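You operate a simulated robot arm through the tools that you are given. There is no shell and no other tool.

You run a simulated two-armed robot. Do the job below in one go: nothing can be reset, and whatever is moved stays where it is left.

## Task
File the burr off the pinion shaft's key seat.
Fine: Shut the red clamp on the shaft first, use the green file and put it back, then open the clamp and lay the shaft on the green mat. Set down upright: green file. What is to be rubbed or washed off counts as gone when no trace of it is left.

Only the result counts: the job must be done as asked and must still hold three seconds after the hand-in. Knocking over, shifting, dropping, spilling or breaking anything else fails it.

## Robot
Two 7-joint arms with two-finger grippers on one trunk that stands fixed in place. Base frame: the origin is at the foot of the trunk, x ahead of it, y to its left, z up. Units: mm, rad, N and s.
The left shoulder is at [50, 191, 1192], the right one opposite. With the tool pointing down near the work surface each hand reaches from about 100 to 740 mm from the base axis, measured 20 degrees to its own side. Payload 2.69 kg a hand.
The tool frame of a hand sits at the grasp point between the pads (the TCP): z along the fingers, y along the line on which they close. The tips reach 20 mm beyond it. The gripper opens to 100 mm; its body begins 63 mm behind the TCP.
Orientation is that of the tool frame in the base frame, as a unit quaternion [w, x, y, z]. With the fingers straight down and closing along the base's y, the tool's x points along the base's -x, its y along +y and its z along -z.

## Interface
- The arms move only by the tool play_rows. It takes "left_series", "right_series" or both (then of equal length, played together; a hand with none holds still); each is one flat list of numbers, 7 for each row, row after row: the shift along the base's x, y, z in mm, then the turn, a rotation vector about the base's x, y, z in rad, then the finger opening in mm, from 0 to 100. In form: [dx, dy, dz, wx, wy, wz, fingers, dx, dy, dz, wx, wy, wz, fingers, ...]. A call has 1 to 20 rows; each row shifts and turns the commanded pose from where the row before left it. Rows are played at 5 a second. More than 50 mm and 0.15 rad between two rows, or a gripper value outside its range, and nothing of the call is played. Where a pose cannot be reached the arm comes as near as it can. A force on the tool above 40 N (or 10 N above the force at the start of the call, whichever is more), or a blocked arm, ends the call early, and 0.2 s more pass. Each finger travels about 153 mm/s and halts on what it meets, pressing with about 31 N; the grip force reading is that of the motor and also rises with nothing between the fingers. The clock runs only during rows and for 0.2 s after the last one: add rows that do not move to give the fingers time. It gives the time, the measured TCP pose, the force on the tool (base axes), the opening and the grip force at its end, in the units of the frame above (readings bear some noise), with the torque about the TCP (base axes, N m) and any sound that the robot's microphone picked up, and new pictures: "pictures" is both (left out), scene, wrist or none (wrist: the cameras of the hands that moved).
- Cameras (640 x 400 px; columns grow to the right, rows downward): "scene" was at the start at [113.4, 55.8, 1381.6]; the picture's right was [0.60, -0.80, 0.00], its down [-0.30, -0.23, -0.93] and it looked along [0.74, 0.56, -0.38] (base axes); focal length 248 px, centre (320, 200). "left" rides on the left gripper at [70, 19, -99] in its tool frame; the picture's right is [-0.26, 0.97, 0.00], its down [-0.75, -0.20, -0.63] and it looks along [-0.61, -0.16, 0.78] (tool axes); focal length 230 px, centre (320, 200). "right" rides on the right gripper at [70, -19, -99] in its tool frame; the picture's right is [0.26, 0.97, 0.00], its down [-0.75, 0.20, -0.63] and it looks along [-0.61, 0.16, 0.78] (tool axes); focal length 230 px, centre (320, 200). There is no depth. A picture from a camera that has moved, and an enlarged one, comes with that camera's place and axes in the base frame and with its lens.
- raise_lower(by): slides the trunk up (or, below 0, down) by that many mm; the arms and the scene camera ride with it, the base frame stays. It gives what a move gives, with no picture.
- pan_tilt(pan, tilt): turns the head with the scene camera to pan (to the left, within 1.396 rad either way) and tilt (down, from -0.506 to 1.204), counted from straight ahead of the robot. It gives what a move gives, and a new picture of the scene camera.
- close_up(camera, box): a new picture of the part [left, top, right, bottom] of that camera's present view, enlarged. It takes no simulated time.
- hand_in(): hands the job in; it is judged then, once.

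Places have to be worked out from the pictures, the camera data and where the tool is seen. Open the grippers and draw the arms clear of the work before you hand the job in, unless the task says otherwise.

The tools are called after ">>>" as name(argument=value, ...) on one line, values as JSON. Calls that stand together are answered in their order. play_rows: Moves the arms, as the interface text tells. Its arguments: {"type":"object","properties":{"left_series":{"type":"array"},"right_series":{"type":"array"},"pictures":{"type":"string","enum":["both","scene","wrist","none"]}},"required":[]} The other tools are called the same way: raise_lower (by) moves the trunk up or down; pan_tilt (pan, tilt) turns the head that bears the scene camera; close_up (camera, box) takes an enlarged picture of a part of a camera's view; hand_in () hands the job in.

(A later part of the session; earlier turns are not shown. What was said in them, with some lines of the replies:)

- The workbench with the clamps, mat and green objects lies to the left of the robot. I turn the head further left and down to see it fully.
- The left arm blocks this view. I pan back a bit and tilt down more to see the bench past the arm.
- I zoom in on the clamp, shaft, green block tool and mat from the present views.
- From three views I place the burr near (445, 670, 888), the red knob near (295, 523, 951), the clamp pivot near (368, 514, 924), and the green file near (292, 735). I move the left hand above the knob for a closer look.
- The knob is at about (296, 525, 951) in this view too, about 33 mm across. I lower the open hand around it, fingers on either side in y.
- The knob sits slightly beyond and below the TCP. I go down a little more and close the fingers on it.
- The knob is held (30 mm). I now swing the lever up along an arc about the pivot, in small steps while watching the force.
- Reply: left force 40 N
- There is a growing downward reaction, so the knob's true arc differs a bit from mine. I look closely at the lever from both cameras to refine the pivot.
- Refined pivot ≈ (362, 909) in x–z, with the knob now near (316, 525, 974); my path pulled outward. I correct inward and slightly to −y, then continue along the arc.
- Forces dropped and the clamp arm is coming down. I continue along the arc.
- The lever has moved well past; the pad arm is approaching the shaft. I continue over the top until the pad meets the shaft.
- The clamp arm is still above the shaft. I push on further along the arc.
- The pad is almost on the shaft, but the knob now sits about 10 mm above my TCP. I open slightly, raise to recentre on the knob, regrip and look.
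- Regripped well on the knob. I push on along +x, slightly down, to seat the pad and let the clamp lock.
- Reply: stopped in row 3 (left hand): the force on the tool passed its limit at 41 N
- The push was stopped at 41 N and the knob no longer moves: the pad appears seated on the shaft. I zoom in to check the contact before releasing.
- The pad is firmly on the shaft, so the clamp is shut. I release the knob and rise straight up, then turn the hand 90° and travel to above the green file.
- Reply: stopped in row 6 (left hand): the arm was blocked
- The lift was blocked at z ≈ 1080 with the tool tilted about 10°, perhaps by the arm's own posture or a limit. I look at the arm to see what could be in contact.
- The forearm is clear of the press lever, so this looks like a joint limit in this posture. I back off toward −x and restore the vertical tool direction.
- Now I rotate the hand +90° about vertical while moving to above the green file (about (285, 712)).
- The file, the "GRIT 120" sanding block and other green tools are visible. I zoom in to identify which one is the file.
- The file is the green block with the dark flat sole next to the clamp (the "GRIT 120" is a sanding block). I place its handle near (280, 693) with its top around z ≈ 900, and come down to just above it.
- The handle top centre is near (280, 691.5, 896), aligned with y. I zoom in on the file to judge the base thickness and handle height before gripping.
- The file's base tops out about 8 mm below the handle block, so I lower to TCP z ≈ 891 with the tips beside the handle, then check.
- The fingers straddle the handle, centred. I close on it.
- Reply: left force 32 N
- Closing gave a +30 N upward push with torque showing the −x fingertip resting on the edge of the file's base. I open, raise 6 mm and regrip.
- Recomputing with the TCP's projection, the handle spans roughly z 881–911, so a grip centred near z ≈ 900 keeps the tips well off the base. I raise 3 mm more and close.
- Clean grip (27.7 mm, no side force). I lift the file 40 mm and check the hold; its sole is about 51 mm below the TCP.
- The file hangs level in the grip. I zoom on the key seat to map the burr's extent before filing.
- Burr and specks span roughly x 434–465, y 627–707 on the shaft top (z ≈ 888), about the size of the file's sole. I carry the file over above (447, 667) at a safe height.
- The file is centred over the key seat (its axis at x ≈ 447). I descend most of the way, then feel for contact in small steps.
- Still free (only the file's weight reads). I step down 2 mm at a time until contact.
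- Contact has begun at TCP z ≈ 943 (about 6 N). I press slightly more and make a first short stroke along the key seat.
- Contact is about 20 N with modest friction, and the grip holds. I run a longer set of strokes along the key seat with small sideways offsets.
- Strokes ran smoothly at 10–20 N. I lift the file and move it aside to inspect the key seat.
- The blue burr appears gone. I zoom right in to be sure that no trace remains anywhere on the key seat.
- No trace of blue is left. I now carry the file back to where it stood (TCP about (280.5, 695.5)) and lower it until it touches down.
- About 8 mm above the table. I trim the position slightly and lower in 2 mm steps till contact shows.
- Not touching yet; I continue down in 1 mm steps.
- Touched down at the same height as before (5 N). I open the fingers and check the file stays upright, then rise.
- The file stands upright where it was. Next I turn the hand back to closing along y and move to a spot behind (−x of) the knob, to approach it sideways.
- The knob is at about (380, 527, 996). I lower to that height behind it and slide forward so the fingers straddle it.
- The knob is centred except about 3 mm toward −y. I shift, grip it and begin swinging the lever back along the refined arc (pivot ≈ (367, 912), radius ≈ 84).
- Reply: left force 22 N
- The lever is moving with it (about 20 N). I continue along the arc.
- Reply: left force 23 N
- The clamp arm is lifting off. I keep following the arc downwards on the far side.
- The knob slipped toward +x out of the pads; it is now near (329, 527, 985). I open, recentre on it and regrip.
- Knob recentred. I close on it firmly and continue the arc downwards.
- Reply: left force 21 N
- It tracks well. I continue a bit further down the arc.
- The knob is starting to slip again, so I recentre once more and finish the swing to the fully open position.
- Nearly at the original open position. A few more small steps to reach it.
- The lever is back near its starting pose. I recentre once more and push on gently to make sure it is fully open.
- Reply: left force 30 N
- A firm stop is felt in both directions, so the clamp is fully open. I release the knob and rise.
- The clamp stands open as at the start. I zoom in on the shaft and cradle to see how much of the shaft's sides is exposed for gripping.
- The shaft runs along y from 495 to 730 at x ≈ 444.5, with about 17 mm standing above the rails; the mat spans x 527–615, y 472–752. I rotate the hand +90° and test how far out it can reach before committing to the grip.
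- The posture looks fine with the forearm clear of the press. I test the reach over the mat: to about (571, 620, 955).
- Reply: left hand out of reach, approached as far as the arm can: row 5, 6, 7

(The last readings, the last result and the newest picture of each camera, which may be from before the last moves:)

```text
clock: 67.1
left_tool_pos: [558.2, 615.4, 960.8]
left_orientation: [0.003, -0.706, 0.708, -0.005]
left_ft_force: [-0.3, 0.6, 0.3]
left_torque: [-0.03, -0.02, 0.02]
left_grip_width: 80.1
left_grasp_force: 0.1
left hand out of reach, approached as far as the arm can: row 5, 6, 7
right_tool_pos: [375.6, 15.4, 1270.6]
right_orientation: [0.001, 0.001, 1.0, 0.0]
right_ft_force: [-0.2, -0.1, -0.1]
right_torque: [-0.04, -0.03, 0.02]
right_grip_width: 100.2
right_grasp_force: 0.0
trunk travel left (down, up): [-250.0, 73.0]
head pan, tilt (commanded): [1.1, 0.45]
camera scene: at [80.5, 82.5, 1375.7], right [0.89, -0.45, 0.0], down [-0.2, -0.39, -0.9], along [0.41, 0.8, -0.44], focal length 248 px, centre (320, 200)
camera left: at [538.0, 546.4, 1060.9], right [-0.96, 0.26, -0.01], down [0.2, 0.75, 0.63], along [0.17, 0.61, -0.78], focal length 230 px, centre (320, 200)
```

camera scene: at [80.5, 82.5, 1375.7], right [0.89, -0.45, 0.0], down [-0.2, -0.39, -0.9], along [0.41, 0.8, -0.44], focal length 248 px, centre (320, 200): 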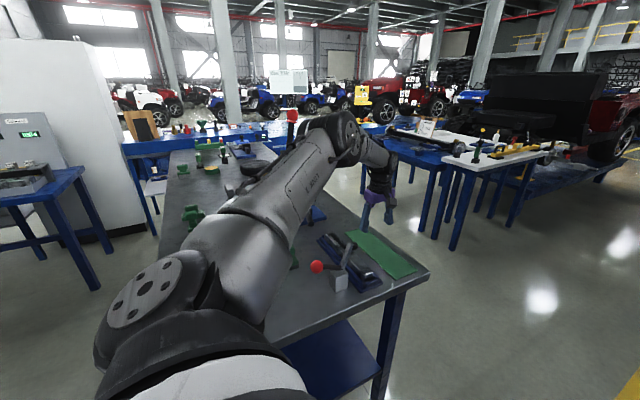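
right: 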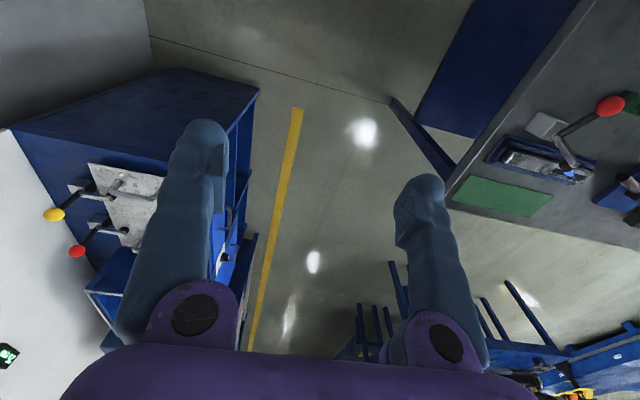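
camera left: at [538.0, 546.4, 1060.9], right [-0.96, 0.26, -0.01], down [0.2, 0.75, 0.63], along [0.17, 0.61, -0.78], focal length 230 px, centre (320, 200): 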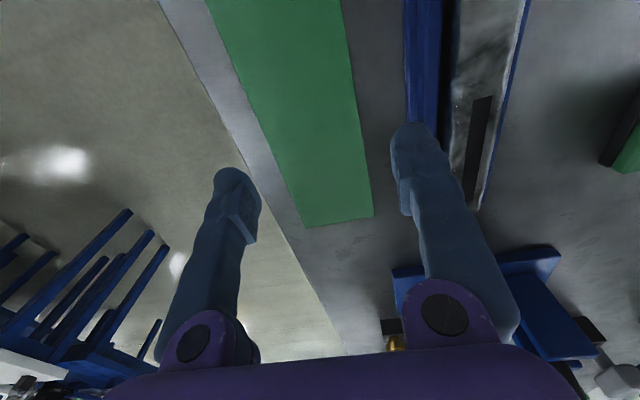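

Reach ends near (558, 615), about 662 mm from the shoulder. So I plan to lay the shaft at about x ≈ 553, y ≈ 600 — still fully on the mat. I go back above the shaft, gripping point near y ≈ 623 so the wrist camera clears the open clamp arm.

>>> play_rows(left_series=[-20, 1, 10, 0, 0, 0, 80, -25, 2, 10, 0, 0, 0, 80, -25, 2, 5, 0, 0, 0, 80, -25, 2, 0, 0, 0, 0, 80, -19, 1, 0, 0, 0, 0, 80, 0, 0, 0, 0, 0, 0, 80], pictures="both")

>>> close_up(camera="left", box=[200, 0, 440, 200])

>>> close_up(camera="scene", box=[290, 190, 410, 290])

```text
clock: 68.5
left_tool_pos: [444.0, 619.7, 986.7]
left_orientation: [0.003, -0.705, 0.709, -0.003]
left_ft_force: [-0.2, -0.6, 0.7]
left_torque: [0.03, 0.01, -0.01]
left_grip_width: 79.9
left_grasp_force: 0.0
right_tool_pos: [376.8, 16.1, 1269.7]
right_orientation: [0.0, 0.0, 1.0, 0.001]
right_ft_force: [0.1, 0.2, -0.3]
right_torque: [-0.02, -0.01, 0.02]
right_grip_width: 100.1
right_grasp_force: 0.1
trunk travel left (down, up): [-250.0, 73.0]
head pan, tilt (commanded): [1.1, 0.45]
camera scene: at [81.3, 81.7, 1375.6], right [0.89, -0.45, 0.0], down [-0.2, -0.39, -0.9], along [0.41, 0.8, -0.44], focal length 248 px, centre (320, 200)
camera left: at [424.5, 552.1, 1085.3], right [-0.96, 0.26, -0.01], down [0.2, 0.75, 0.63], along [0.17, 0.61, -0.78], focal length 230 px, centre (320, 200)
```

scene: 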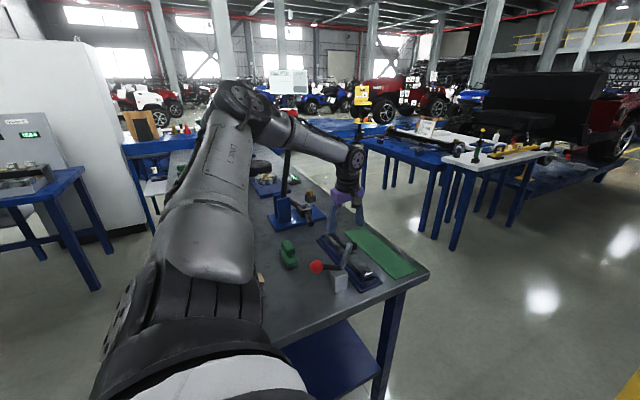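
left: 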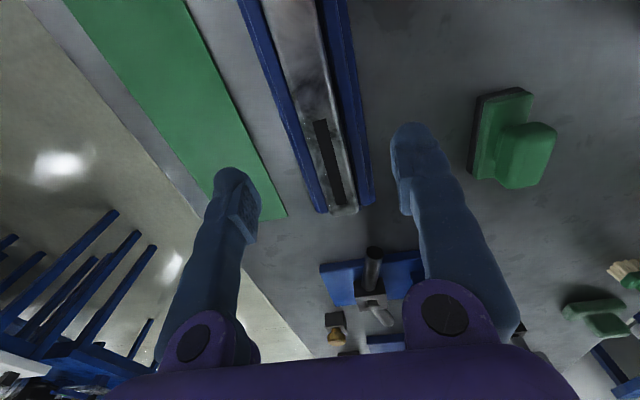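

```text
2.00 times, centred on (320, 100) of left
camera zoom: at [424.5, 552.1, 1085.3], right [-0.96, 0.26, -0.01], down [0.2, 0.75, 0.63], along [0.17, 0.61, -0.78], focal length 460 px, centre (320, 400)
```

zoom: 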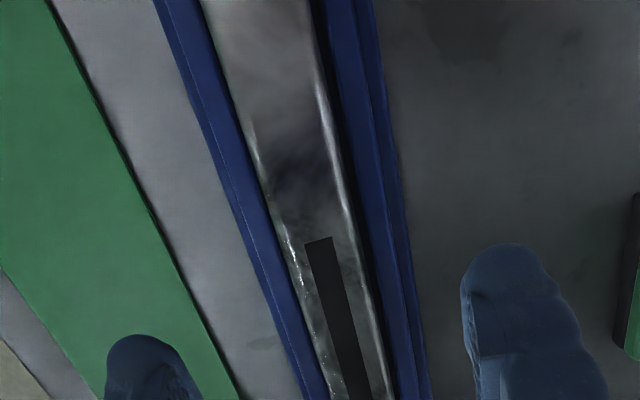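

```text
4.00 times, centred on (350, 240) of scene
camera zoom: at [81.3, 81.7, 1375.6], right [0.89, -0.45, 0.0], down [-0.2, -0.39, -0.9], along [0.41, 0.8, -0.44], focal length 993 px, centre (200, 40)
```

zoom: 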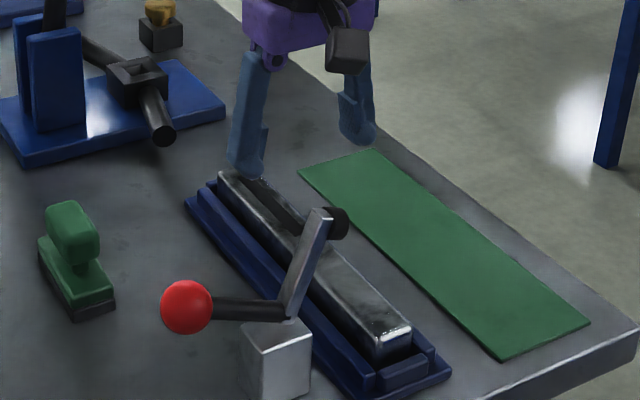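

Well aligned: shaft centre at x ≈ 443. I descend with the fingers open on either side, stopping a little above the grip height to check.

>>> play_rows(left_series=[-0.5, 1.5, -20, 0, 0, 0, 76, 0, 1.5, -20, 0, 0, 0, 72, 0, 0, -20, 0, 0, 0, 70, 0, 0, -18, 0, 0, 0, 70, 0, 0, 0, 0, 0, 0, 70], pictures="both")

>>> close_up(camera="scene", box=[310, 200, 390, 280])

>>> close_up(camera="left", box=[200, 60, 440, 260])

>>> close_up(camera="right", box=[500, 80, 640, 200])

```text
clock: 69.7
left_tool_pos: [445.9, 624.7, 907.5]
left_orientation: [0.003, -0.706, 0.708, -0.003]
left_ft_force: [0.0, -0.3, -0.1]
left_torque: [0.0, 0.02, -0.02]
left_grip_width: 70.1
left_grasp_force: 0.1
right_tool_pos: [375.5, 15.8, 1271.1]
right_orientation: [0.001, 0.0, 1.0, 0.0]
right_ft_force: [0.9, 0.0, -0.4]
right_torque: [-0.03, -0.03, -0.01]
right_grip_width: 100.0
right_grasp_force: 0.2
trunk travel left (down, up): [-250.0, 73.0]
head pan, tilt (commanded): [1.1, 0.45]
camera scene: at [80.9, 81.6, 1375.7], right [0.89, -0.45, 0.0], down [-0.2, -0.39, -0.9], along [0.41, 0.8, -0.43], focal length 248 px, centre (320, 200)
camera left: at [425.1, 555.0, 1007.7], right [-0.97, 0.26, -0.01], down [0.2, 0.75, 0.63], along [0.17, 0.61, -0.78], focal length 230 px, centre (320, 200)
```

scene: 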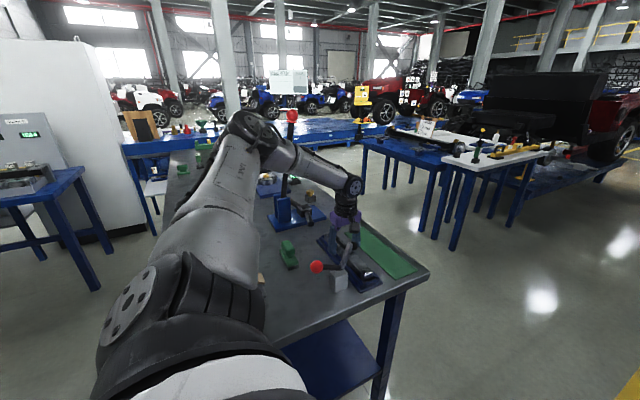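
left: 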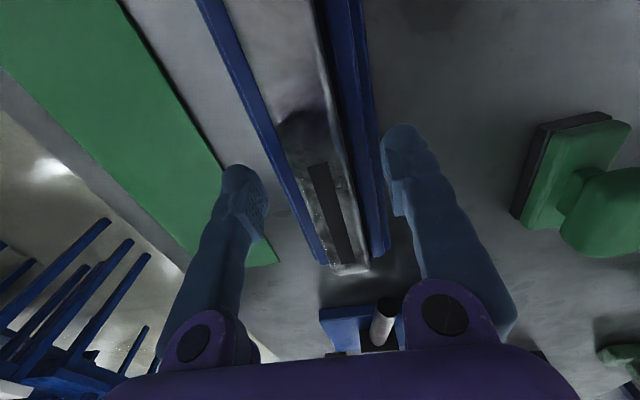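

```text
5.00 times, centred on (350, 240) of scene
camera zoom: at [80.9, 81.6, 1375.7], right [0.89, -0.45, 0.0], down [-0.2, -0.39, -0.9], along [0.41, 0.8, -0.43], focal length 1241 px, centre (170, 0)
```

zoom: 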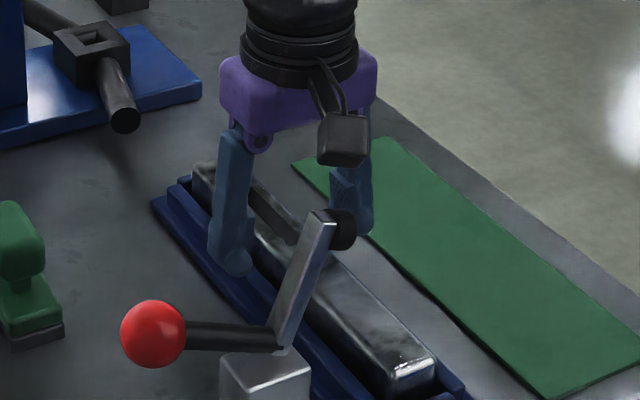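

```text
2.00 times, centred on (320, 160) of left
camera zoom: at [425.1, 555.0, 1007.7], right [-0.97, 0.26, -0.01], down [0.2, 0.75, 0.63], along [0.17, 0.61, -0.78], focal length 460 px, centre (320, 280)
```

zoom: 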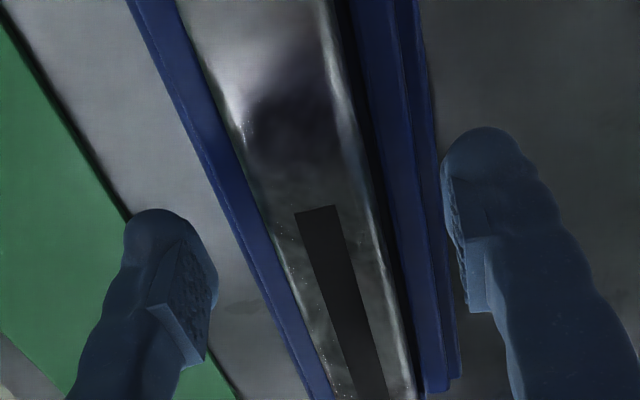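

```text
3.33 times, centred on (570, 140) of right
camera zoom: at [305.0, -3.5, 1369.5], right [-0.26, 0.97, 0.0], down [0.75, 0.2, 0.63], along [0.61, 0.16, -0.78], focal length 767 px, centre (-513, 400)
```

zoom: 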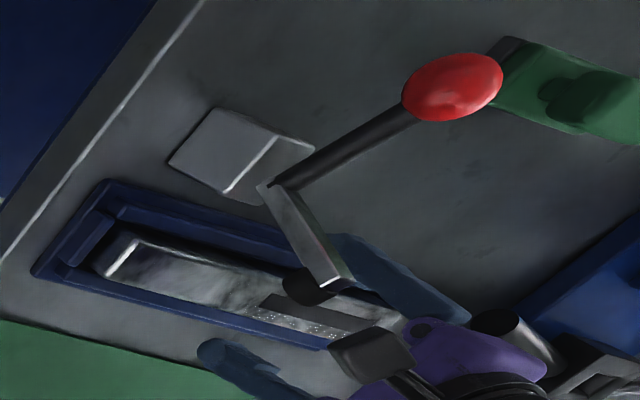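

Alignment is within about a millimetre and the camera housing clears the clamp pad. I descend 8 mm more (tips just above the rails) and close on the shaft.

>>> play_rows(left_series=[-1, 0, -4, 0, 0, 0, 70, 0, 0, -4, 0, 0, 0, 70, 0, 0, 0, 0, 0, 0, 70], pictures="none")

```text
clock: 70.5
left_tool_pos: [443.4, 623.0, 901.1]
left_orientation: [0.003, -0.706, 0.709, -0.003]
left_ft_force: [0.1, -0.4, -0.5]
left_torque: [0.01, 0.01, 0.03]
left_grip_width: 69.9
left_grasp_force: 0.0
right_tool_pos: [375.4, 15.7, 1271.0]
right_orientation: [0.0, 0.0, 1.0, 0.001]
right_ft_force: [0.6, 0.1, 0.4]
right_torque: [0.01, 0.02, -0.03]
right_grip_width: 100.1
right_grasp_force: 0.1
trunk travel left (down, up): [-250.0, 73.0]
head pan, tilt (commanded): [1.1, 0.45]
```

At z ≈ 901 with no contact. I go 2 mm lower and close.

>>> play_rows(left_series=[0, 0, -2, 0, 0, 0, 70, 0, 0, 0, 0, 0, 0, 45, 0, 0, 0, 0, 0, 0, 25, 0, 0, 0, 0, 0, 0, 20, 0, 0, 0, 0, 0, 0, 20], pictures="wrist")

>>> close_up(camera="scene", box=[310, 200, 390, 280])

>>> close_up(camera="left", box=[200, 60, 440, 260])

```text
clock: 71.7
left_tool_pos: [444.8, 624.5, 897.7]
left_orientation: [0.002, -0.706, 0.708, -0.004]
left_ft_force: [1.2, -0.7, -1.2]
left_torque: [0.09, 0.02, 0.07]
left_grip_width: 33.1
left_grasp_force: 31.2
right_tool_pos: [377.2, 15.4, 1270.3]
right_orientation: [-0.001, -0.001, 1.0, 0.001]
right_ft_force: [-0.2, -0.3, -0.1]
right_torque: [0.04, 0.03, 0.02]
right_grip_width: 100.0
right_grasp_force: 0.1
trunk travel left (down, up): [-250.0, 73.0]
head pan, tilt (commanded): [1.1, 0.45]
camera left: at [424.3, 555.3, 996.9], right [-0.97, 0.26, -0.01], down [0.2, 0.75, 0.63], along [0.17, 0.61, -0.78], focal length 230 px, centre (320, 200)
```

left: 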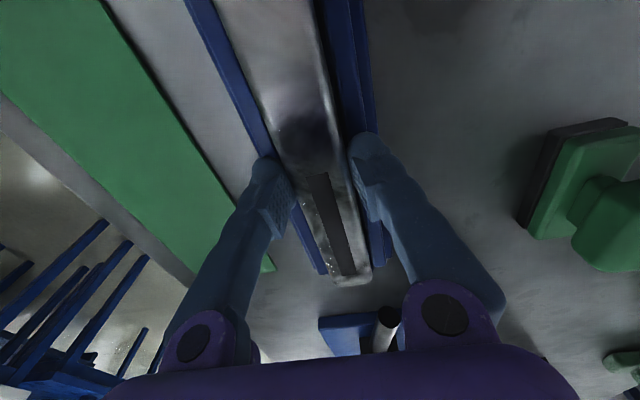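

```text
5.00 times, centred on (350, 240) of scene
camera zoom: at [81.2, 81.9, 1375.6], right [0.89, -0.45, 0.0], down [-0.2, -0.39, -0.9], along [0.41, 0.8, -0.44], focal length 1241 px, centre (170, 0)
```

zoom: 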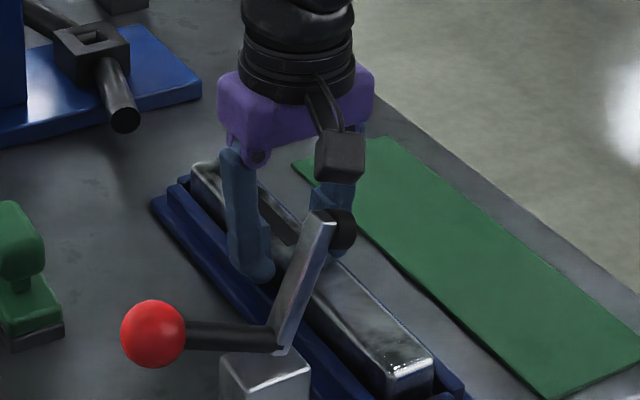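

```text
2.00 times, centred on (320, 160) of left
camera zoom: at [424.3, 555.3, 996.9], right [-0.97, 0.26, -0.01], down [0.2, 0.75, 0.63], along [0.17, 0.61, -0.78], focal length 460 px, centre (320, 280)
```

zoom: 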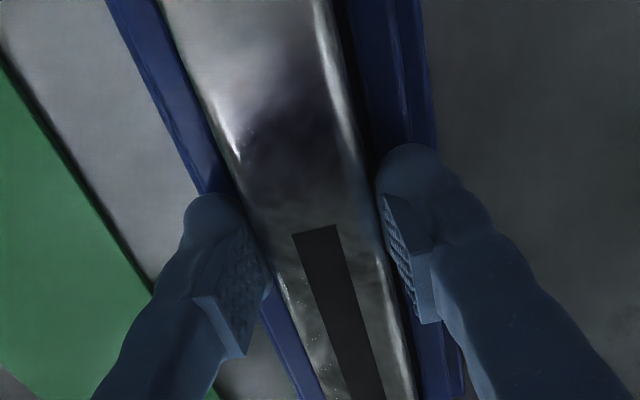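

The shaft is gripped (33 mm wide, no side load). I lift slowly and watch the weight and tilt.

>>> play_rows(left_series=[0, 0, 3, 0, 0, 0, 20, 0, 0, 4, 0, 0, 0, 20, 0, 0, 4, 0, 0, 0, 20, 0, 0, 0, 0, 0, 0, 20], pictures="wrist")

>>> close_up(camera="scene", box=[310, 200, 410, 300])

```text
clock: 72.7
left_tool_pos: [444.0, 624.8, 907.8]
left_orientation: [0.001, -0.705, 0.709, -0.004]
left_ft_force: [-0.2, -0.3, -6.4]
left_torque: [0.08, -0.01, -0.03]
left_grip_width: 33.0
left_grasp_force: 31.3
right_tool_pos: [376.4, 16.5, 1269.9]
right_orientation: [-0.001, 0.0, 1.0, 0.001]
right_ft_force: [-0.5, -0.5, 0.4]
right_torque: [-0.01, 0.01, 0.02]
right_grip_width: 100.1
right_grasp_force: 0.1
trunk travel left (down, up): [-250.0, 73.0]
head pan, tilt (commanded): [1.1, 0.45]
camera left: at [423.6, 555.8, 1007.0], right [-0.96, 0.26, -0.01], down [0.2, 0.75, 0.63], along [0.17, 0.61, -0.78], focal length 230 px, centre (320, 200)
```

left: 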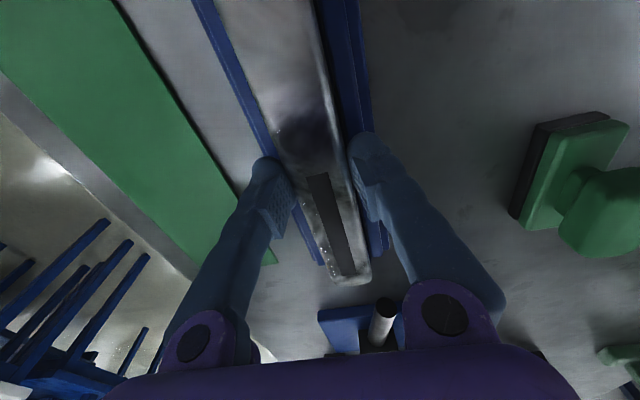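

```text
4.00 times, centred on (360, 250) of scene
camera zoom: at [81.5, 82.4, 1375.6], right [0.89, -0.45, 0.0], down [-0.2, -0.39, -0.9], along [0.41, 0.8, -0.44], focal length 993 px, centre (160, 0)
```

zoom: 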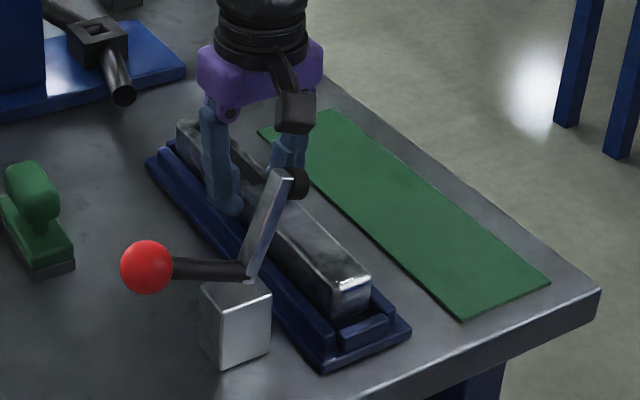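

It hangs level with about 6.4 N and no slip. I lift a further 45 mm to clear the cradle.

>>> play_rows(left_series=[0, 0, 8, 0, 0, 0, 20, 0, 0, 10, 0, 0, 0, 20, 0, 0, 12, 0, 0, 0, 20, 0, 0, 12, 0, 0, 0, 20, 0, 0, 0, 0, 0, 0, 20], pictures="wrist")

>>> close_up(camera="scene", box=[310, 190, 410, 290])

>>> close_up(camera="right", box=[480, 80, 640, 220])

```text
clock: 73.9
left_tool_pos: [442.1, 624.9, 949.8]
left_orientation: [0.001, -0.706, 0.708, -0.004]
left_ft_force: [0.2, -0.2, -6.2]
left_torque: [0.04, -0.05, -0.02]
left_grip_width: 33.3
left_grasp_force: 31.1
right_tool_pos: [377.1, 15.8, 1270.5]
right_orientation: [0.0, -0.001, 1.0, 0.001]
right_ft_force: [0.1, -0.3, 0.0]
right_torque: [-0.03, 0.02, -0.01]
right_grip_width: 99.9
right_grasp_force: 0.1
trunk travel left (down, up): [-250.0, 73.0]
head pan, tilt (commanded): [1.1, 0.45]
camera left: at [423.2, 556.1, 1049.2], right [-0.97, 0.26, -0.01], down [0.2, 0.75, 0.63], along [0.17, 0.61, -0.78], focal length 230 px, centre (320, 200)
```

left: 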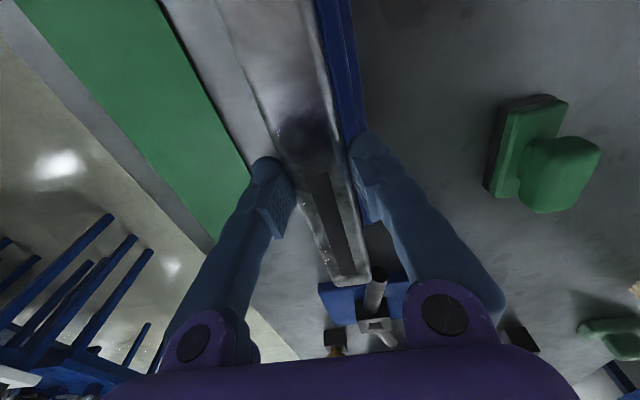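

```text
4.00 times, centred on (360, 240) of scene
camera zoom: at [81.6, 82.6, 1375.5], right [0.89, -0.45, 0.0], down [-0.2, -0.39, -0.9], along [0.41, 0.8, -0.44], focal length 993 px, centre (160, 40)
```

zoom: 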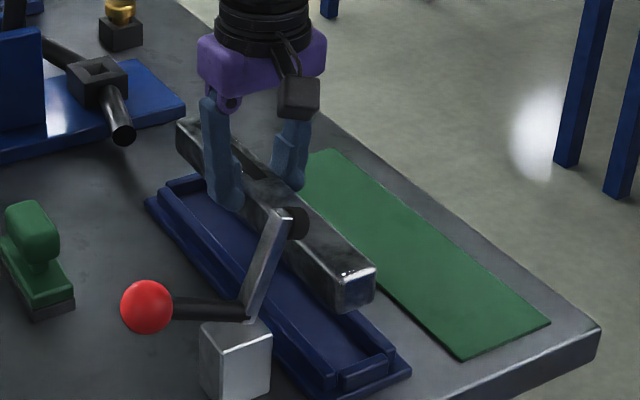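

```text
2.86 times, centred on (560, 150) of right
camera zoom: at [305.8, -2.6, 1369.2], right [-0.26, 0.97, 0.0], down [0.75, 0.2, 0.63], along [0.61, 0.16, -0.78], focal length 657 px, centre (-366, 343)
```

zoom: 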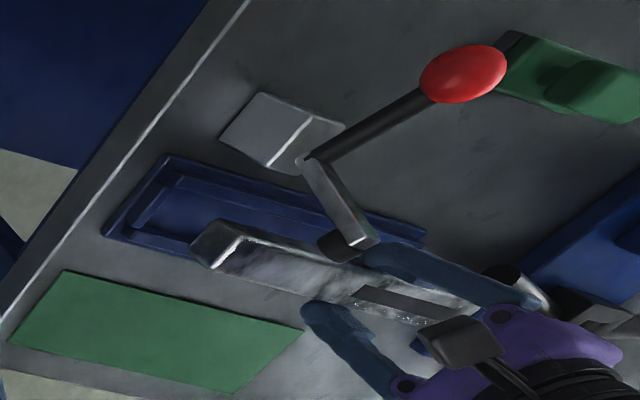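

The shaft hangs level. I carry it over the mat toward (553, 608), moving in x first and then slightly −y.

>>> play_rows(left_series=[10, 0, 2, 0, 0, 0, 20, 15, 0, 0, 0, 0, 0, 20, 15, 0, 0, 0, 0, 0, 20, 15, -3, 0, 0, 0, 0, 20, 15, -3, 0, 0, 0, 0, 20, 15, -3, 0, 0, 0, 0, 20, 15, -4, 0, 0, 0, 0, 20, 10, -4, 0, 0, 0, 0, 20, 0, 0, 0, 0, 0, 0, 20], pictures="both")

>>> close_up(camera="scene", box=[330, 190, 440, 290])

>>> close_up(camera="right", box=[460, 100, 620, 240])

```text
clock: 75.9
left_tool_pos: [552.6, 607.7, 952.1]
left_orientation: [0.002, -0.705, 0.709, -0.004]
left_ft_force: [0.1, 0.5, -6.3]
left_torque: [0.07, 0.01, 0.01]
left_grip_width: 33.0
left_grasp_force: 30.6
right_tool_pos: [376.5, 16.6, 1270.6]
right_orientation: [0.0, 0.0, 1.0, 0.002]
right_ft_force: [-0.8, 0.0, 0.8]
right_torque: [0.02, 0.0, 0.01]
right_grip_width: 100.0
right_grasp_force: 0.0
trunk travel left (down, up): [-250.0, 73.0]
head pan, tilt (commanded): [1.1, 0.45]
camera scene: at [81.5, 82.7, 1375.6], right [0.89, -0.45, 0.0], down [-0.2, -0.39, -0.9], along [0.41, 0.8, -0.44], focal length 248 px, centre (320, 200)
camera left: at [534.1, 538.5, 1051.6], right [-0.97, 0.26, -0.01], down [0.2, 0.75, 0.63], along [0.17, 0.61, -0.78], focal length 230 px, centre (320, 200)
```

scene: 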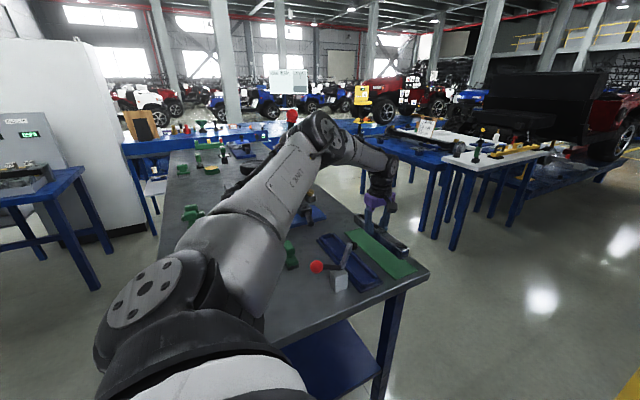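
left: 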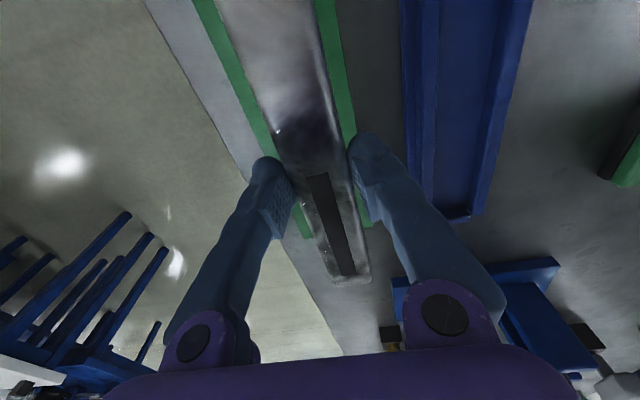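

```text
4.00 times, centred on (385, 240) of scene
camera zoom: at [81.5, 82.7, 1375.6], right [0.89, -0.45, 0.0], down [-0.2, -0.39, -0.9], along [0.41, 0.8, -0.44], focal length 993 px, centre (60, 40)
```

zoom: 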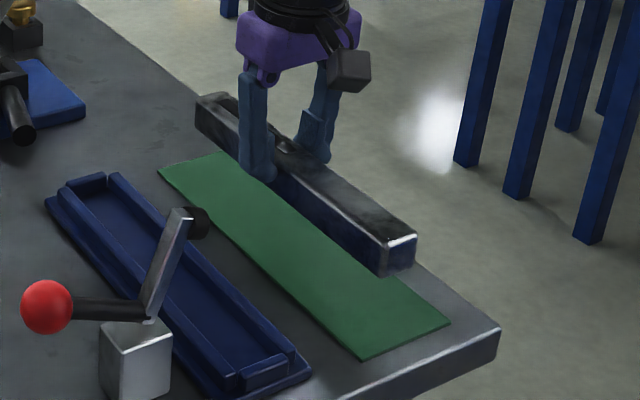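

```text
2.86 times, centred on (540, 170) of right
camera zoom: at [305.7, -2.5, 1369.3], right [-0.26, 0.97, 0.0], down [0.75, 0.2, 0.63], along [0.61, 0.16, -0.78], focal length 657 px, centre (-309, 286)
```

zoom: 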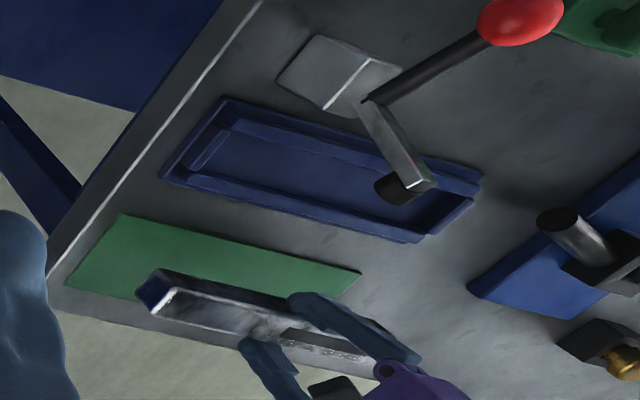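

The shaft hovers over the mat. To keep reach margin while lowering, I lower the trunk 40 mm (shaft bottom stays about 20 mm above the mat).

>>> raise_lower(by=-40)

>>> close_up(camera="scene", box=[330, 190, 440, 290])

```text
clock: 76.7
left_tool_pos: [553.5, 606.7, 912.9]
left_orientation: [0.003, -0.706, 0.708, -0.004]
left_ft_force: [-0.9, 0.4, -6.4]
left_torque: [0.09, -0.01, 0.0]
left_grip_width: 33.4
left_grasp_force: 31.4
right_tool_pos: [376.1, 16.6, 1230.1]
right_orientation: [0.0, 0.001, 1.0, 0.001]
right_ft_force: [0.6, -0.4, 0.7]
right_torque: [0.03, 0.01, 0.02]
right_grip_width: 100.1
right_grasp_force: 0.1
trunk travel left (down, up): [-210.0, 113.0]
head pan, tilt (commanded): [1.1, 0.45]
```

```text
4.00 times, centred on (385, 240) of scene
camera zoom: at [81.3, 82.3, 1335.6], right [0.89, -0.45, 0.0], down [-0.2, -0.39, -0.9], along [0.41, 0.8, -0.44], focal length 993 px, centre (60, 40)
```

zoom: 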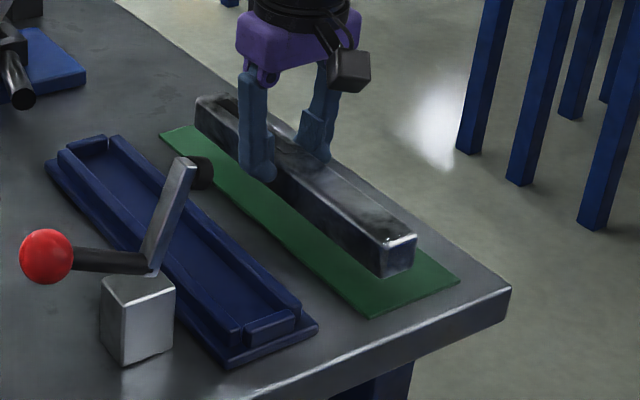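

Now about 20 mm above the mat. I shift +6 mm in y and lower most of the rest, then feel for the mat.

>>> play_rows(left_series=[2, 6, -4, 0, 0, 0, 20, 0, 0, -5, 0, 0, 0, 20, 0, 0, -4, 0, 0, 0, 20, 0, 0, -2, 0, 0, 0, 20, 0, 0, 0, 0, 0, 0, 20], pictures="both")

>>> close_up(camera="scene", box=[330, 190, 440, 290])

```text
clock: 77.9
left_tool_pos: [550.9, 610.2, 899.2]
left_orientation: [0.003, -0.706, 0.708, -0.004]
left_ft_force: [-1.5, 0.4, -6.2]
left_torque: [0.06, -0.03, 0.04]
left_grip_width: 33.2
left_grasp_force: 31.0
left hand out of reach, approached as far as the arm can: row 2
right_tool_pos: [377.2, 15.4, 1229.6]
right_orientation: [0.001, 0.0, 1.0, 0.001]
right_ft_force: [-0.2, -0.9, 0.3]
right_torque: [-0.03, -0.01, -0.02]
right_grip_width: 100.0
right_grasp_force: 0.0
trunk travel left (down, up): [-210.0, 113.0]
head pan, tilt (commanded): [1.1, 0.45]
camera scene: at [81.7, 82.3, 1335.6], right [0.89, -0.45, 0.0], down [-0.2, -0.39, -0.9], along [0.41, 0.8, -0.44], focal length 248 px, centre (320, 200)
camera left: at [531.2, 541.6, 999.0], right [-0.97, 0.26, -0.01], down [0.2, 0.75, 0.63], along [0.17, 0.61, -0.78], focal length 230 px, centre (320, 200)
```

scene: 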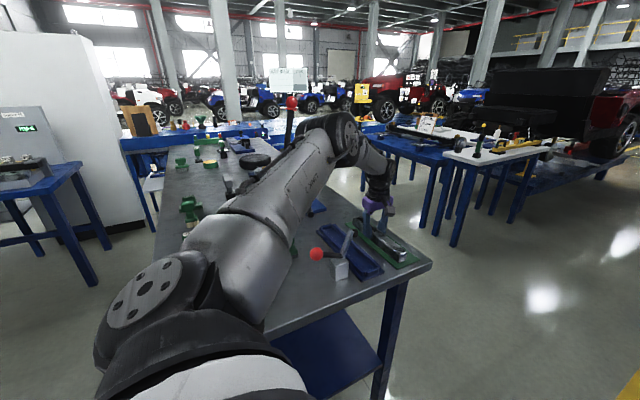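
left: 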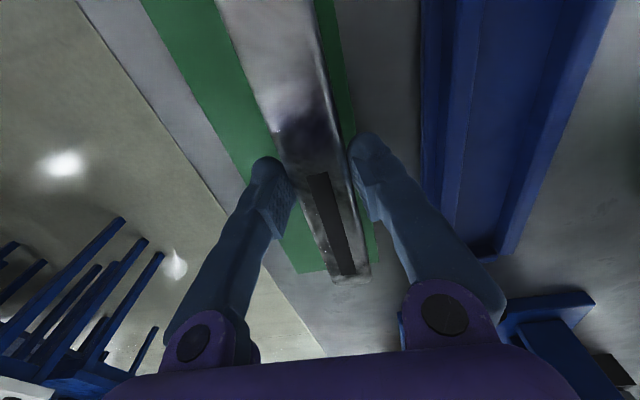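

```text
4.00 times, centred on (385, 240) of scene
camera zoom: at [81.7, 82.3, 1335.6], right [0.89, -0.45, 0.0], down [-0.2, -0.39, -0.9], along [0.41, 0.8, -0.44], focal length 993 px, centre (60, 40)
```

zoom: 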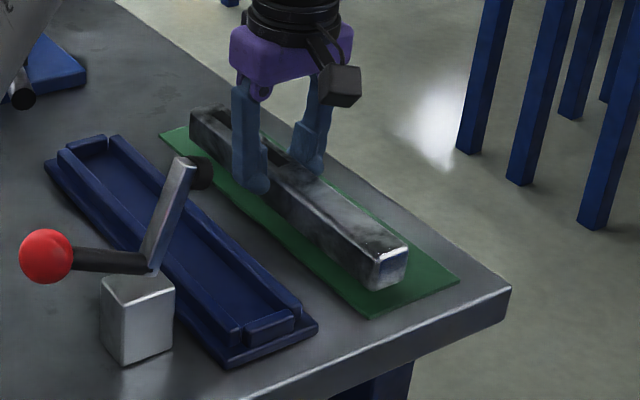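

Reach clipped slightly; TCP is at (551, 610, 899), so the shaft spans x ≈ 534–568 and y ≈ 480–716, all over the mat. I use the trunk for the last few millimetres so the hand isn't pulled inward.

>>> raise_lower(by=-5)

```text
clock: 78.5
left_tool_pos: [550.4, 610.8, 895.3]
left_orientation: [0.002, -0.706, 0.709, -0.003]
left_ft_force: [-0.6, 0.4, -6.1]
left_torque: [0.04, 0.02, 0.01]
left_grip_width: 32.7
left_grasp_force: 30.8
right_tool_pos: [376.7, 16.5, 1226.2]
right_orientation: [0.0, 0.0, 1.0, 0.001]
right_ft_force: [0.1, -0.1, -1.0]
right_torque: [0.0, 0.01, 0.01]
right_grip_width: 99.9
right_grasp_force: 0.0
trunk travel left (down, up): [-205.0, 118.0]
head pan, tilt (commanded): [1.1, 0.45]
```

Still free-hanging (6 N weight). I lower another 2 mm with the trunk and check the force.

>>> raise_lower(by=-2)

```text
clock: 79.0
left_tool_pos: [551.2, 611.4, 892.1]
left_orientation: [0.002, -0.706, 0.709, -0.003]
left_ft_force: [-0.4, -0.8, -6.5]
left_torque: [0.07, 0.0, 0.02]
left_grip_width: 33.2
left_grasp_force: 30.9
right_tool_pos: [375.6, 16.7, 1224.1]
right_orientation: [0.0, 0.0, 1.0, 0.001]
right_ft_force: [-1.0, 0.6, 0.4]
right_torque: [-0.02, 0.01, -0.03]
right_grip_width: 100.1
right_grasp_force: 0.0
trunk travel left (down, up): [-203.0, 120.0]
head pan, tilt (commanded): [1.1, 0.45]
```

Not touching yet; another 1.5 mm down.

>>> raise_lower(by=-1.5)

>>> close_up(camera="scene", box=[340, 200, 440, 290])

```text
clock: 79.5
left_tool_pos: [550.6, 610.2, 891.9]
left_orientation: [0.003, -0.706, 0.708, -0.005]
left_ft_force: [0.1, 1.4, -1.4]
left_torque: [-0.47, 0.08, -0.08]
left_grip_width: 33.3
left_grasp_force: 31.1
right_tool_pos: [376.1, 15.1, 1222.6]
right_orientation: [0.0, 0.0, 1.0, 0.001]
right_ft_force: [-0.2, 0.2, 0.0]
right_torque: [-0.01, -0.04, 0.03]
right_grip_width: 99.7
right_grasp_force: 0.0
trunk travel left (down, up): [-201.0, 121.0]
head pan, tilt (commanded): [1.1, 0.45]
```

```text
4.44 times, centred on (390, 245) of scene
camera zoom: at [81.2, 82.2, 1327.2], right [0.89, -0.45, 0.0], down [-0.2, -0.39, -0.9], along [0.41, 0.8, -0.44], focal length 1103 px, centre (9, 0)
```

zoom: 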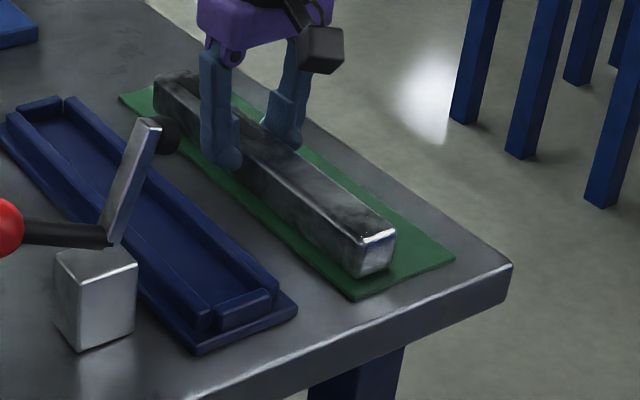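

The −y end has just touched (torque −0.47 N·m). I lower about 1.5 mm more to seat the shaft evenly.

>>> raise_lower(by=-1.5)

```text
clock: 80.0
left_tool_pos: [550.5, 610.7, 892.2]
left_orientation: [0.004, -0.706, 0.708, -0.004]
left_ft_force: [0.5, 4.4, 6.5]
left_torque: [-0.49, 0.15, 0.03]
left_grip_width: 33.2
left_grasp_force: 31.0
right_tool_pos: [376.5, 14.4, 1221.3]
right_orientation: [0.001, 0.0, 1.0, 0.001]
right_ft_force: [-0.2, -0.2, -0.5]
right_torque: [-0.04, 0.0, -0.01]
right_grip_width: 100.2
right_grasp_force: 0.0
trunk travel left (down, up): [-200.0, 123.0]
head pan, tilt (commanded): [1.1, 0.45]
```

The shaft is bearing along its length now (about 13 N on the mat). I open the fingers gradually and then rise straight up.

>>> play_rows(left_series=[0, 0, 0, 0, 0, 0, 34, 0, 0, 0, 0, 0, 0, 40, 0, 0, 0, 0, 0, 0, 60, 0, 0, 0, 0, 0, 0, 70, 0, 0, 0, 0, 0, 0, 70], pictures="wrist")

>>> close_up(camera="scene", box=[340, 200, 440, 290])

```text
clock: 81.2
left_tool_pos: [550.9, 611.3, 889.9]
left_orientation: [0.004, -0.705, 0.709, -0.004]
left_ft_force: [-0.1, 0.5, 0.2]
left_torque: [0.02, 0.0, 0.01]
left_grip_width: 69.9
left_grasp_force: 0.2
right_tool_pos: [375.7, 16.5, 1220.1]
right_orientation: [0.0, 0.0, 1.0, 0.002]
right_ft_force: [0.1, 0.2, -0.5]
right_torque: [-0.03, -0.01, 0.01]
right_grip_width: 100.3
right_grasp_force: 0.1
trunk travel left (down, up): [-200.0, 123.0]
head pan, tilt (commanded): [1.1, 0.45]
camera left: at [530.8, 541.2, 989.8], right [-0.97, 0.26, -0.01], down [0.2, 0.75, 0.63], along [0.17, 0.61, -0.78], focal length 230 px, centre (320, 200)
```

left: 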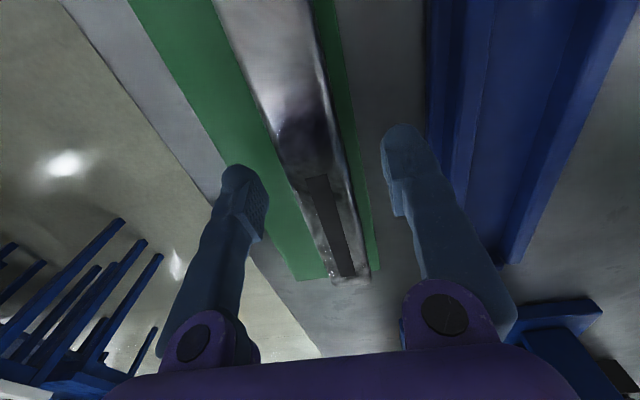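

```text
4.44 times, centred on (390, 245) of scene
camera zoom: at [81.0, 81.8, 1325.7], right [0.89, -0.45, 0.0], down [-0.2, -0.39, -0.9], along [0.41, 0.8, -0.44], focal length 1103 px, centre (9, 0)
```

zoom: 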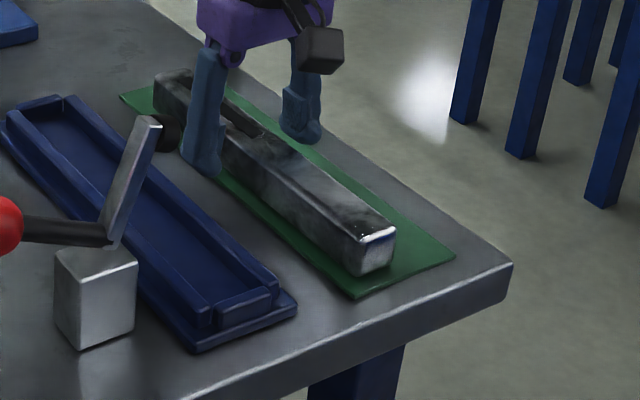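

The shaft lies flat on the mat, inside its edges. I raise the hand straight up clear of it, then draw it back.

>>> play_rows(left_series=[0, 0, 10, 0, 0, 0, 72, 0, 0, 15, 0, 0, 0, 75, 0, 0, 20, 0, 0, 0, 75, -1, -1, 25, 0, 0, 0, 80, -3, -3, 25, 0, 0, 0, 80, -5, -5, 25, 0, 0, 0, 80, 0, 0, 0, 0, 0, 0, 80], pictures="both")

>>> close_up(camera="left", box=[140, 0, 460, 240])

>>> close_up(camera="scene", box=[330, 200, 440, 290])

>>> close_up(camera="right", box=[460, 80, 640, 220])

```text
clock: 82.8
left_tool_pos: [541.5, 602.2, 1012.7]
left_orientation: [0.003, -0.706, 0.708, -0.003]
left_ft_force: [0.2, -0.1, 0.0]
left_torque: [-0.01, 0.0, 0.01]
left_grip_width: 79.9
left_grasp_force: 0.1
right_tool_pos: [375.8, 14.8, 1221.3]
right_orientation: [-0.001, 0.0, 1.0, 0.001]
right_ft_force: [-0.1, 0.7, -0.3]
right_torque: [0.03, -0.03, 0.0]
right_grip_width: 99.7
right_grasp_force: 0.0
trunk travel left (down, up): [-200.0, 123.0]
head pan, tilt (commanded): [1.1, 0.45]
camera scene: at [81.3, 82.0, 1325.6], right [0.89, -0.45, 0.0], down [-0.2, -0.39, -0.9], along [0.41, 0.8, -0.44], focal length 248 px, centre (320, 200)
camera left: at [522.1, 533.5, 1111.5], right [-0.97, 0.26, -0.01], down [0.2, 0.75, 0.63], along [0.17, 0.61, -0.78], focal length 230 px, centre (320, 200)
```

scene: 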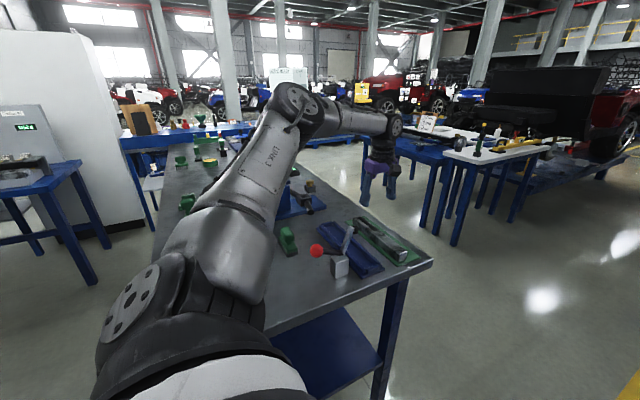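
left: 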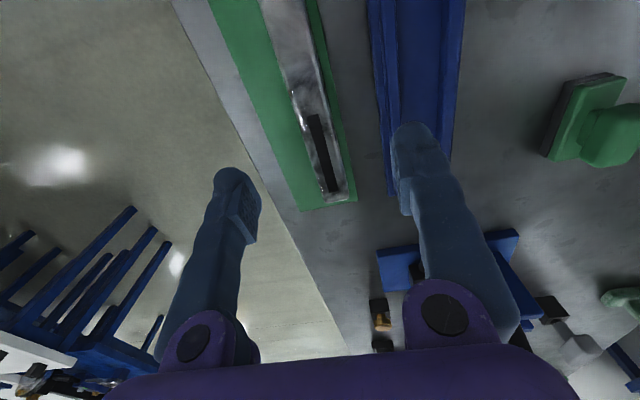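

```text
1.67 times, centred on (300, 120) of left
camera zoom: at [522.1, 533.5, 1111.5], right [-0.97, 0.26, -0.01], down [0.2, 0.75, 0.63], along [0.17, 0.61, -0.78], focal length 384 px, centre (353, 333)
```

zoom: 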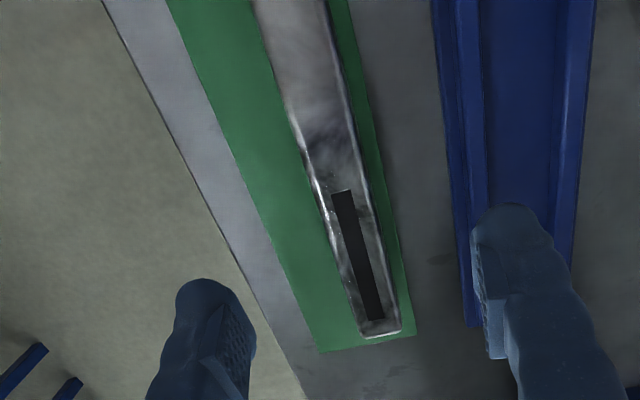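

```text
4.44 times, centred on (385, 245) of scene
camera zoom: at [81.3, 82.0, 1325.6], right [0.89, -0.45, 0.0], down [-0.2, -0.39, -0.9], along [0.41, 0.8, -0.44], focal length 1103 px, centre (31, 0)
```

zoom: 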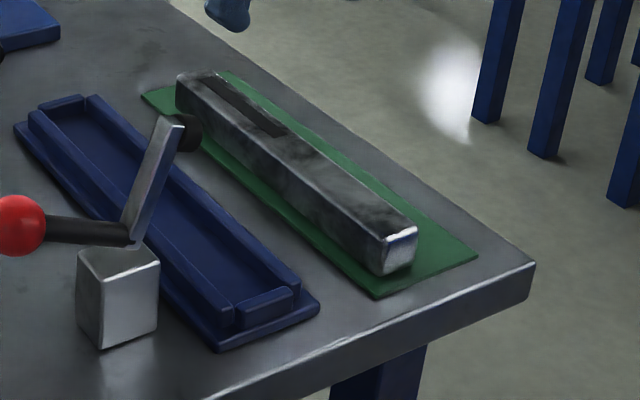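

```text
2.86 times, centred on (550, 150) of right
camera zoom: at [305.4, -3.2, 1319.3], right [-0.26, 0.97, 0.0], down [0.75, 0.2, 0.63], along [0.61, 0.16, -0.78], focal length 657 px, centre (-337, 343)
```

zoom: 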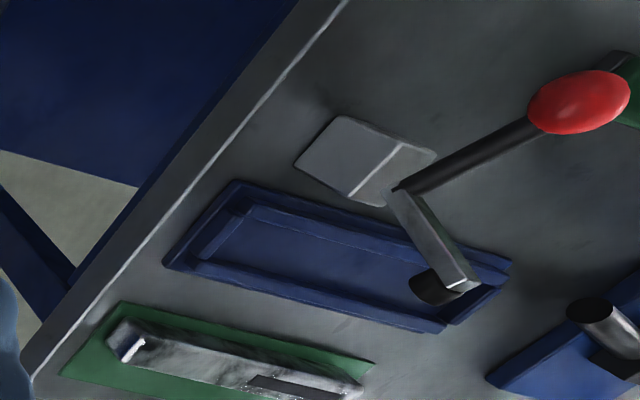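

Everything looks right: shaft on the mat, clamp open, file upright, no blue left. I draw the arm up and back clear of the work.

>>> play_rows(left_series=[-8, -6, 20, 0, 0, 0, 80, -8, -6, 20, 0, 0, 0, 80, -8, -6, 20, 0, 0, 0, 80, -10, -8, 20, 0, 0, 0, 90, -10, -10, 20, 0, 0, 0, 100, -10, -15, 10, 0, 0, 0, 100, -10, -15, 10, 0, 0, 0, 100, -10, -15, 10, 0, 0, 0, 100, 0, 0, 0, 0, 0, 0, 100], pictures="both")

>>> close_up(camera="scene", box=[260, 190, 440, 300])

```text
clock: 84.8
left_tool_pos: [469.4, 519.9, 1140.4]
left_orientation: [0.004, -0.706, 0.709, -0.004]
left_ft_force: [0.3, 0.1, -0.6]
left_torque: [0.02, -0.01, -0.02]
left_grip_width: 99.7
left_grasp_force: 0.0
right_tool_pos: [375.8, 15.7, 1221.0]
right_orientation: [0.0, 0.0, 1.0, 0.001]
right_ft_force: [1.0, -0.3, -0.3]
right_torque: [0.03, 0.0, 0.01]
right_grip_width: 100.0
right_grasp_force: 0.0
trunk travel left (down, up): [-200.0, 123.0]
head pan, tilt (commanded): [1.1, 0.45]
camera scene: at [81.2, 82.0, 1325.6], right [0.89, -0.45, 0.0], down [-0.2, -0.39, -0.9], along [0.41, 0.8, -0.44], focal length 248 px, centre (320, 200)
camera left: at [448.5, 451.2, 1240.1], right [-0.97, 0.26, -0.01], down [0.2, 0.75, 0.63], along [0.17, 0.61, -0.78], focal length 230 px, centre (320, 200)
```

scene: 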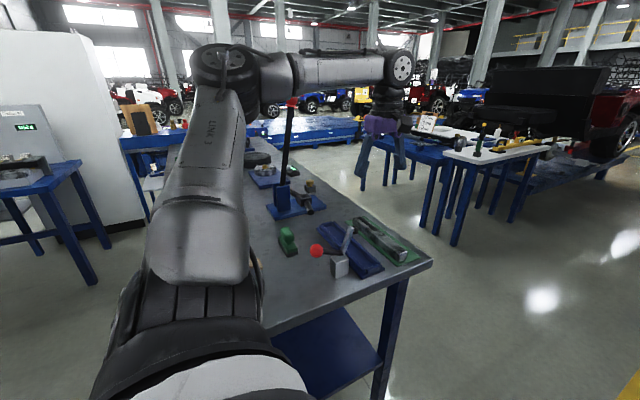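
left: 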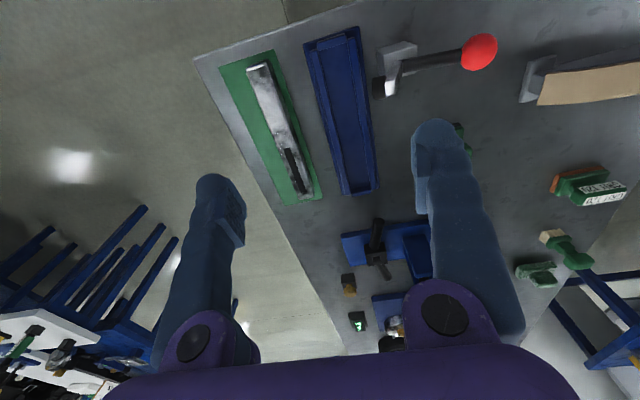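

```text
3.56 times, centred on (350, 245) of scene
camera zoom: at [81.2, 82.0, 1325.6], right [0.89, -0.45, 0.0], down [-0.2, -0.39, -0.9], along [0.41, 0.8, -0.44], focal length 882 px, centre (213, 40)
```

zoom: 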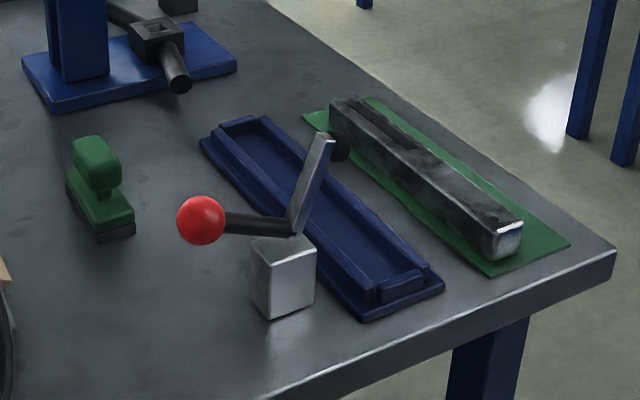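

All in place seen from above. One last zoom on the key seat and the file before handing in.

>>> close_up(camera="left", box=[210, 40, 340, 220])

>>> close_up(camera="scene", box=[345, 210, 385, 240])

```text
2.22 times, centred on (275, 130) of left
camera zoom: at [448.5, 451.2, 1240.1], right [-0.97, 0.26, -0.01], down [0.2, 0.75, 0.63], along [0.17, 0.61, -0.78], focal length 511 px, centre (420, 356)
```

zoom: 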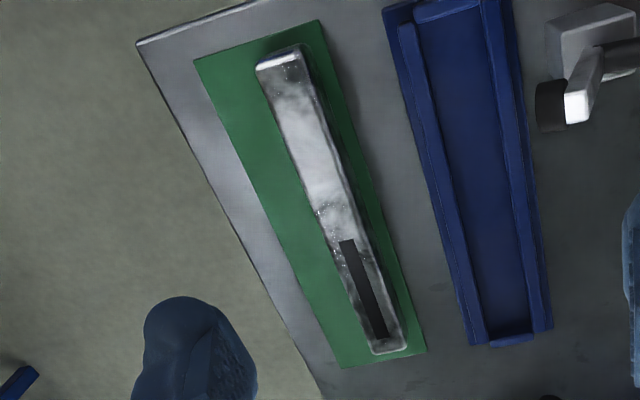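

```text
13.33 times, centred on (365, 225) of scene
camera zoom: at [81.2, 82.0, 1325.6], right [0.89, -0.45, 0.0], down [-0.2, -0.39, -0.9], along [0.41, 0.8, -0.44], focal length 3309 px, centre (-280, -133)
```

zoom: 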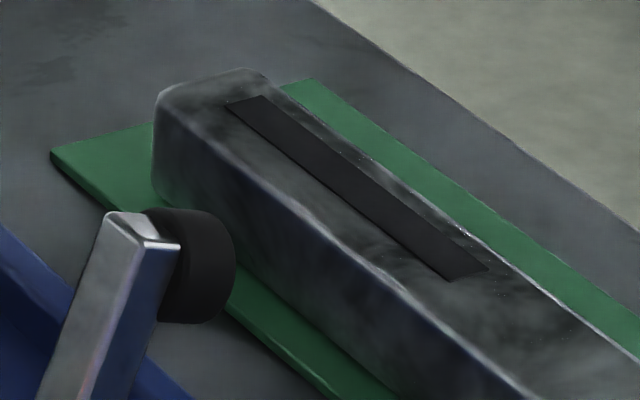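

The key seat is clean and the shaft lies wholly on the green mat. The file stands upright in its place, the clamp is open, and the grippers are open and clear. I hand the job in.

>>> hand_in()

```text
The job is handed in.
```

I filed the burr off the pinion shaft's key seat and handed the job in. I haven't been told how it was judged.

- **Clamp:** I shut the red clamp on the shaft before filing. Afterwards I swung it back to its original open position.
- **Filing:** I rubbed the key seat with the green file at about 10–20 N. Close-up pictures from all three cameras showed no blue left on the seat or the shaft top.
- **File:** It is back where it stood, upright, set down at the same height I lifted it from.
- **Shaft:** It lies flat and fully on the green mat. It sits toward the mat's near side, not in the middle, because the arm could not reach the centre.
- **Other objects:** Nothing else looked moved in the final pictures.
- **Robot:** Both grippers are open and clear of the work. I lowered the trunk about 50 mm to reach the mat and left it there.
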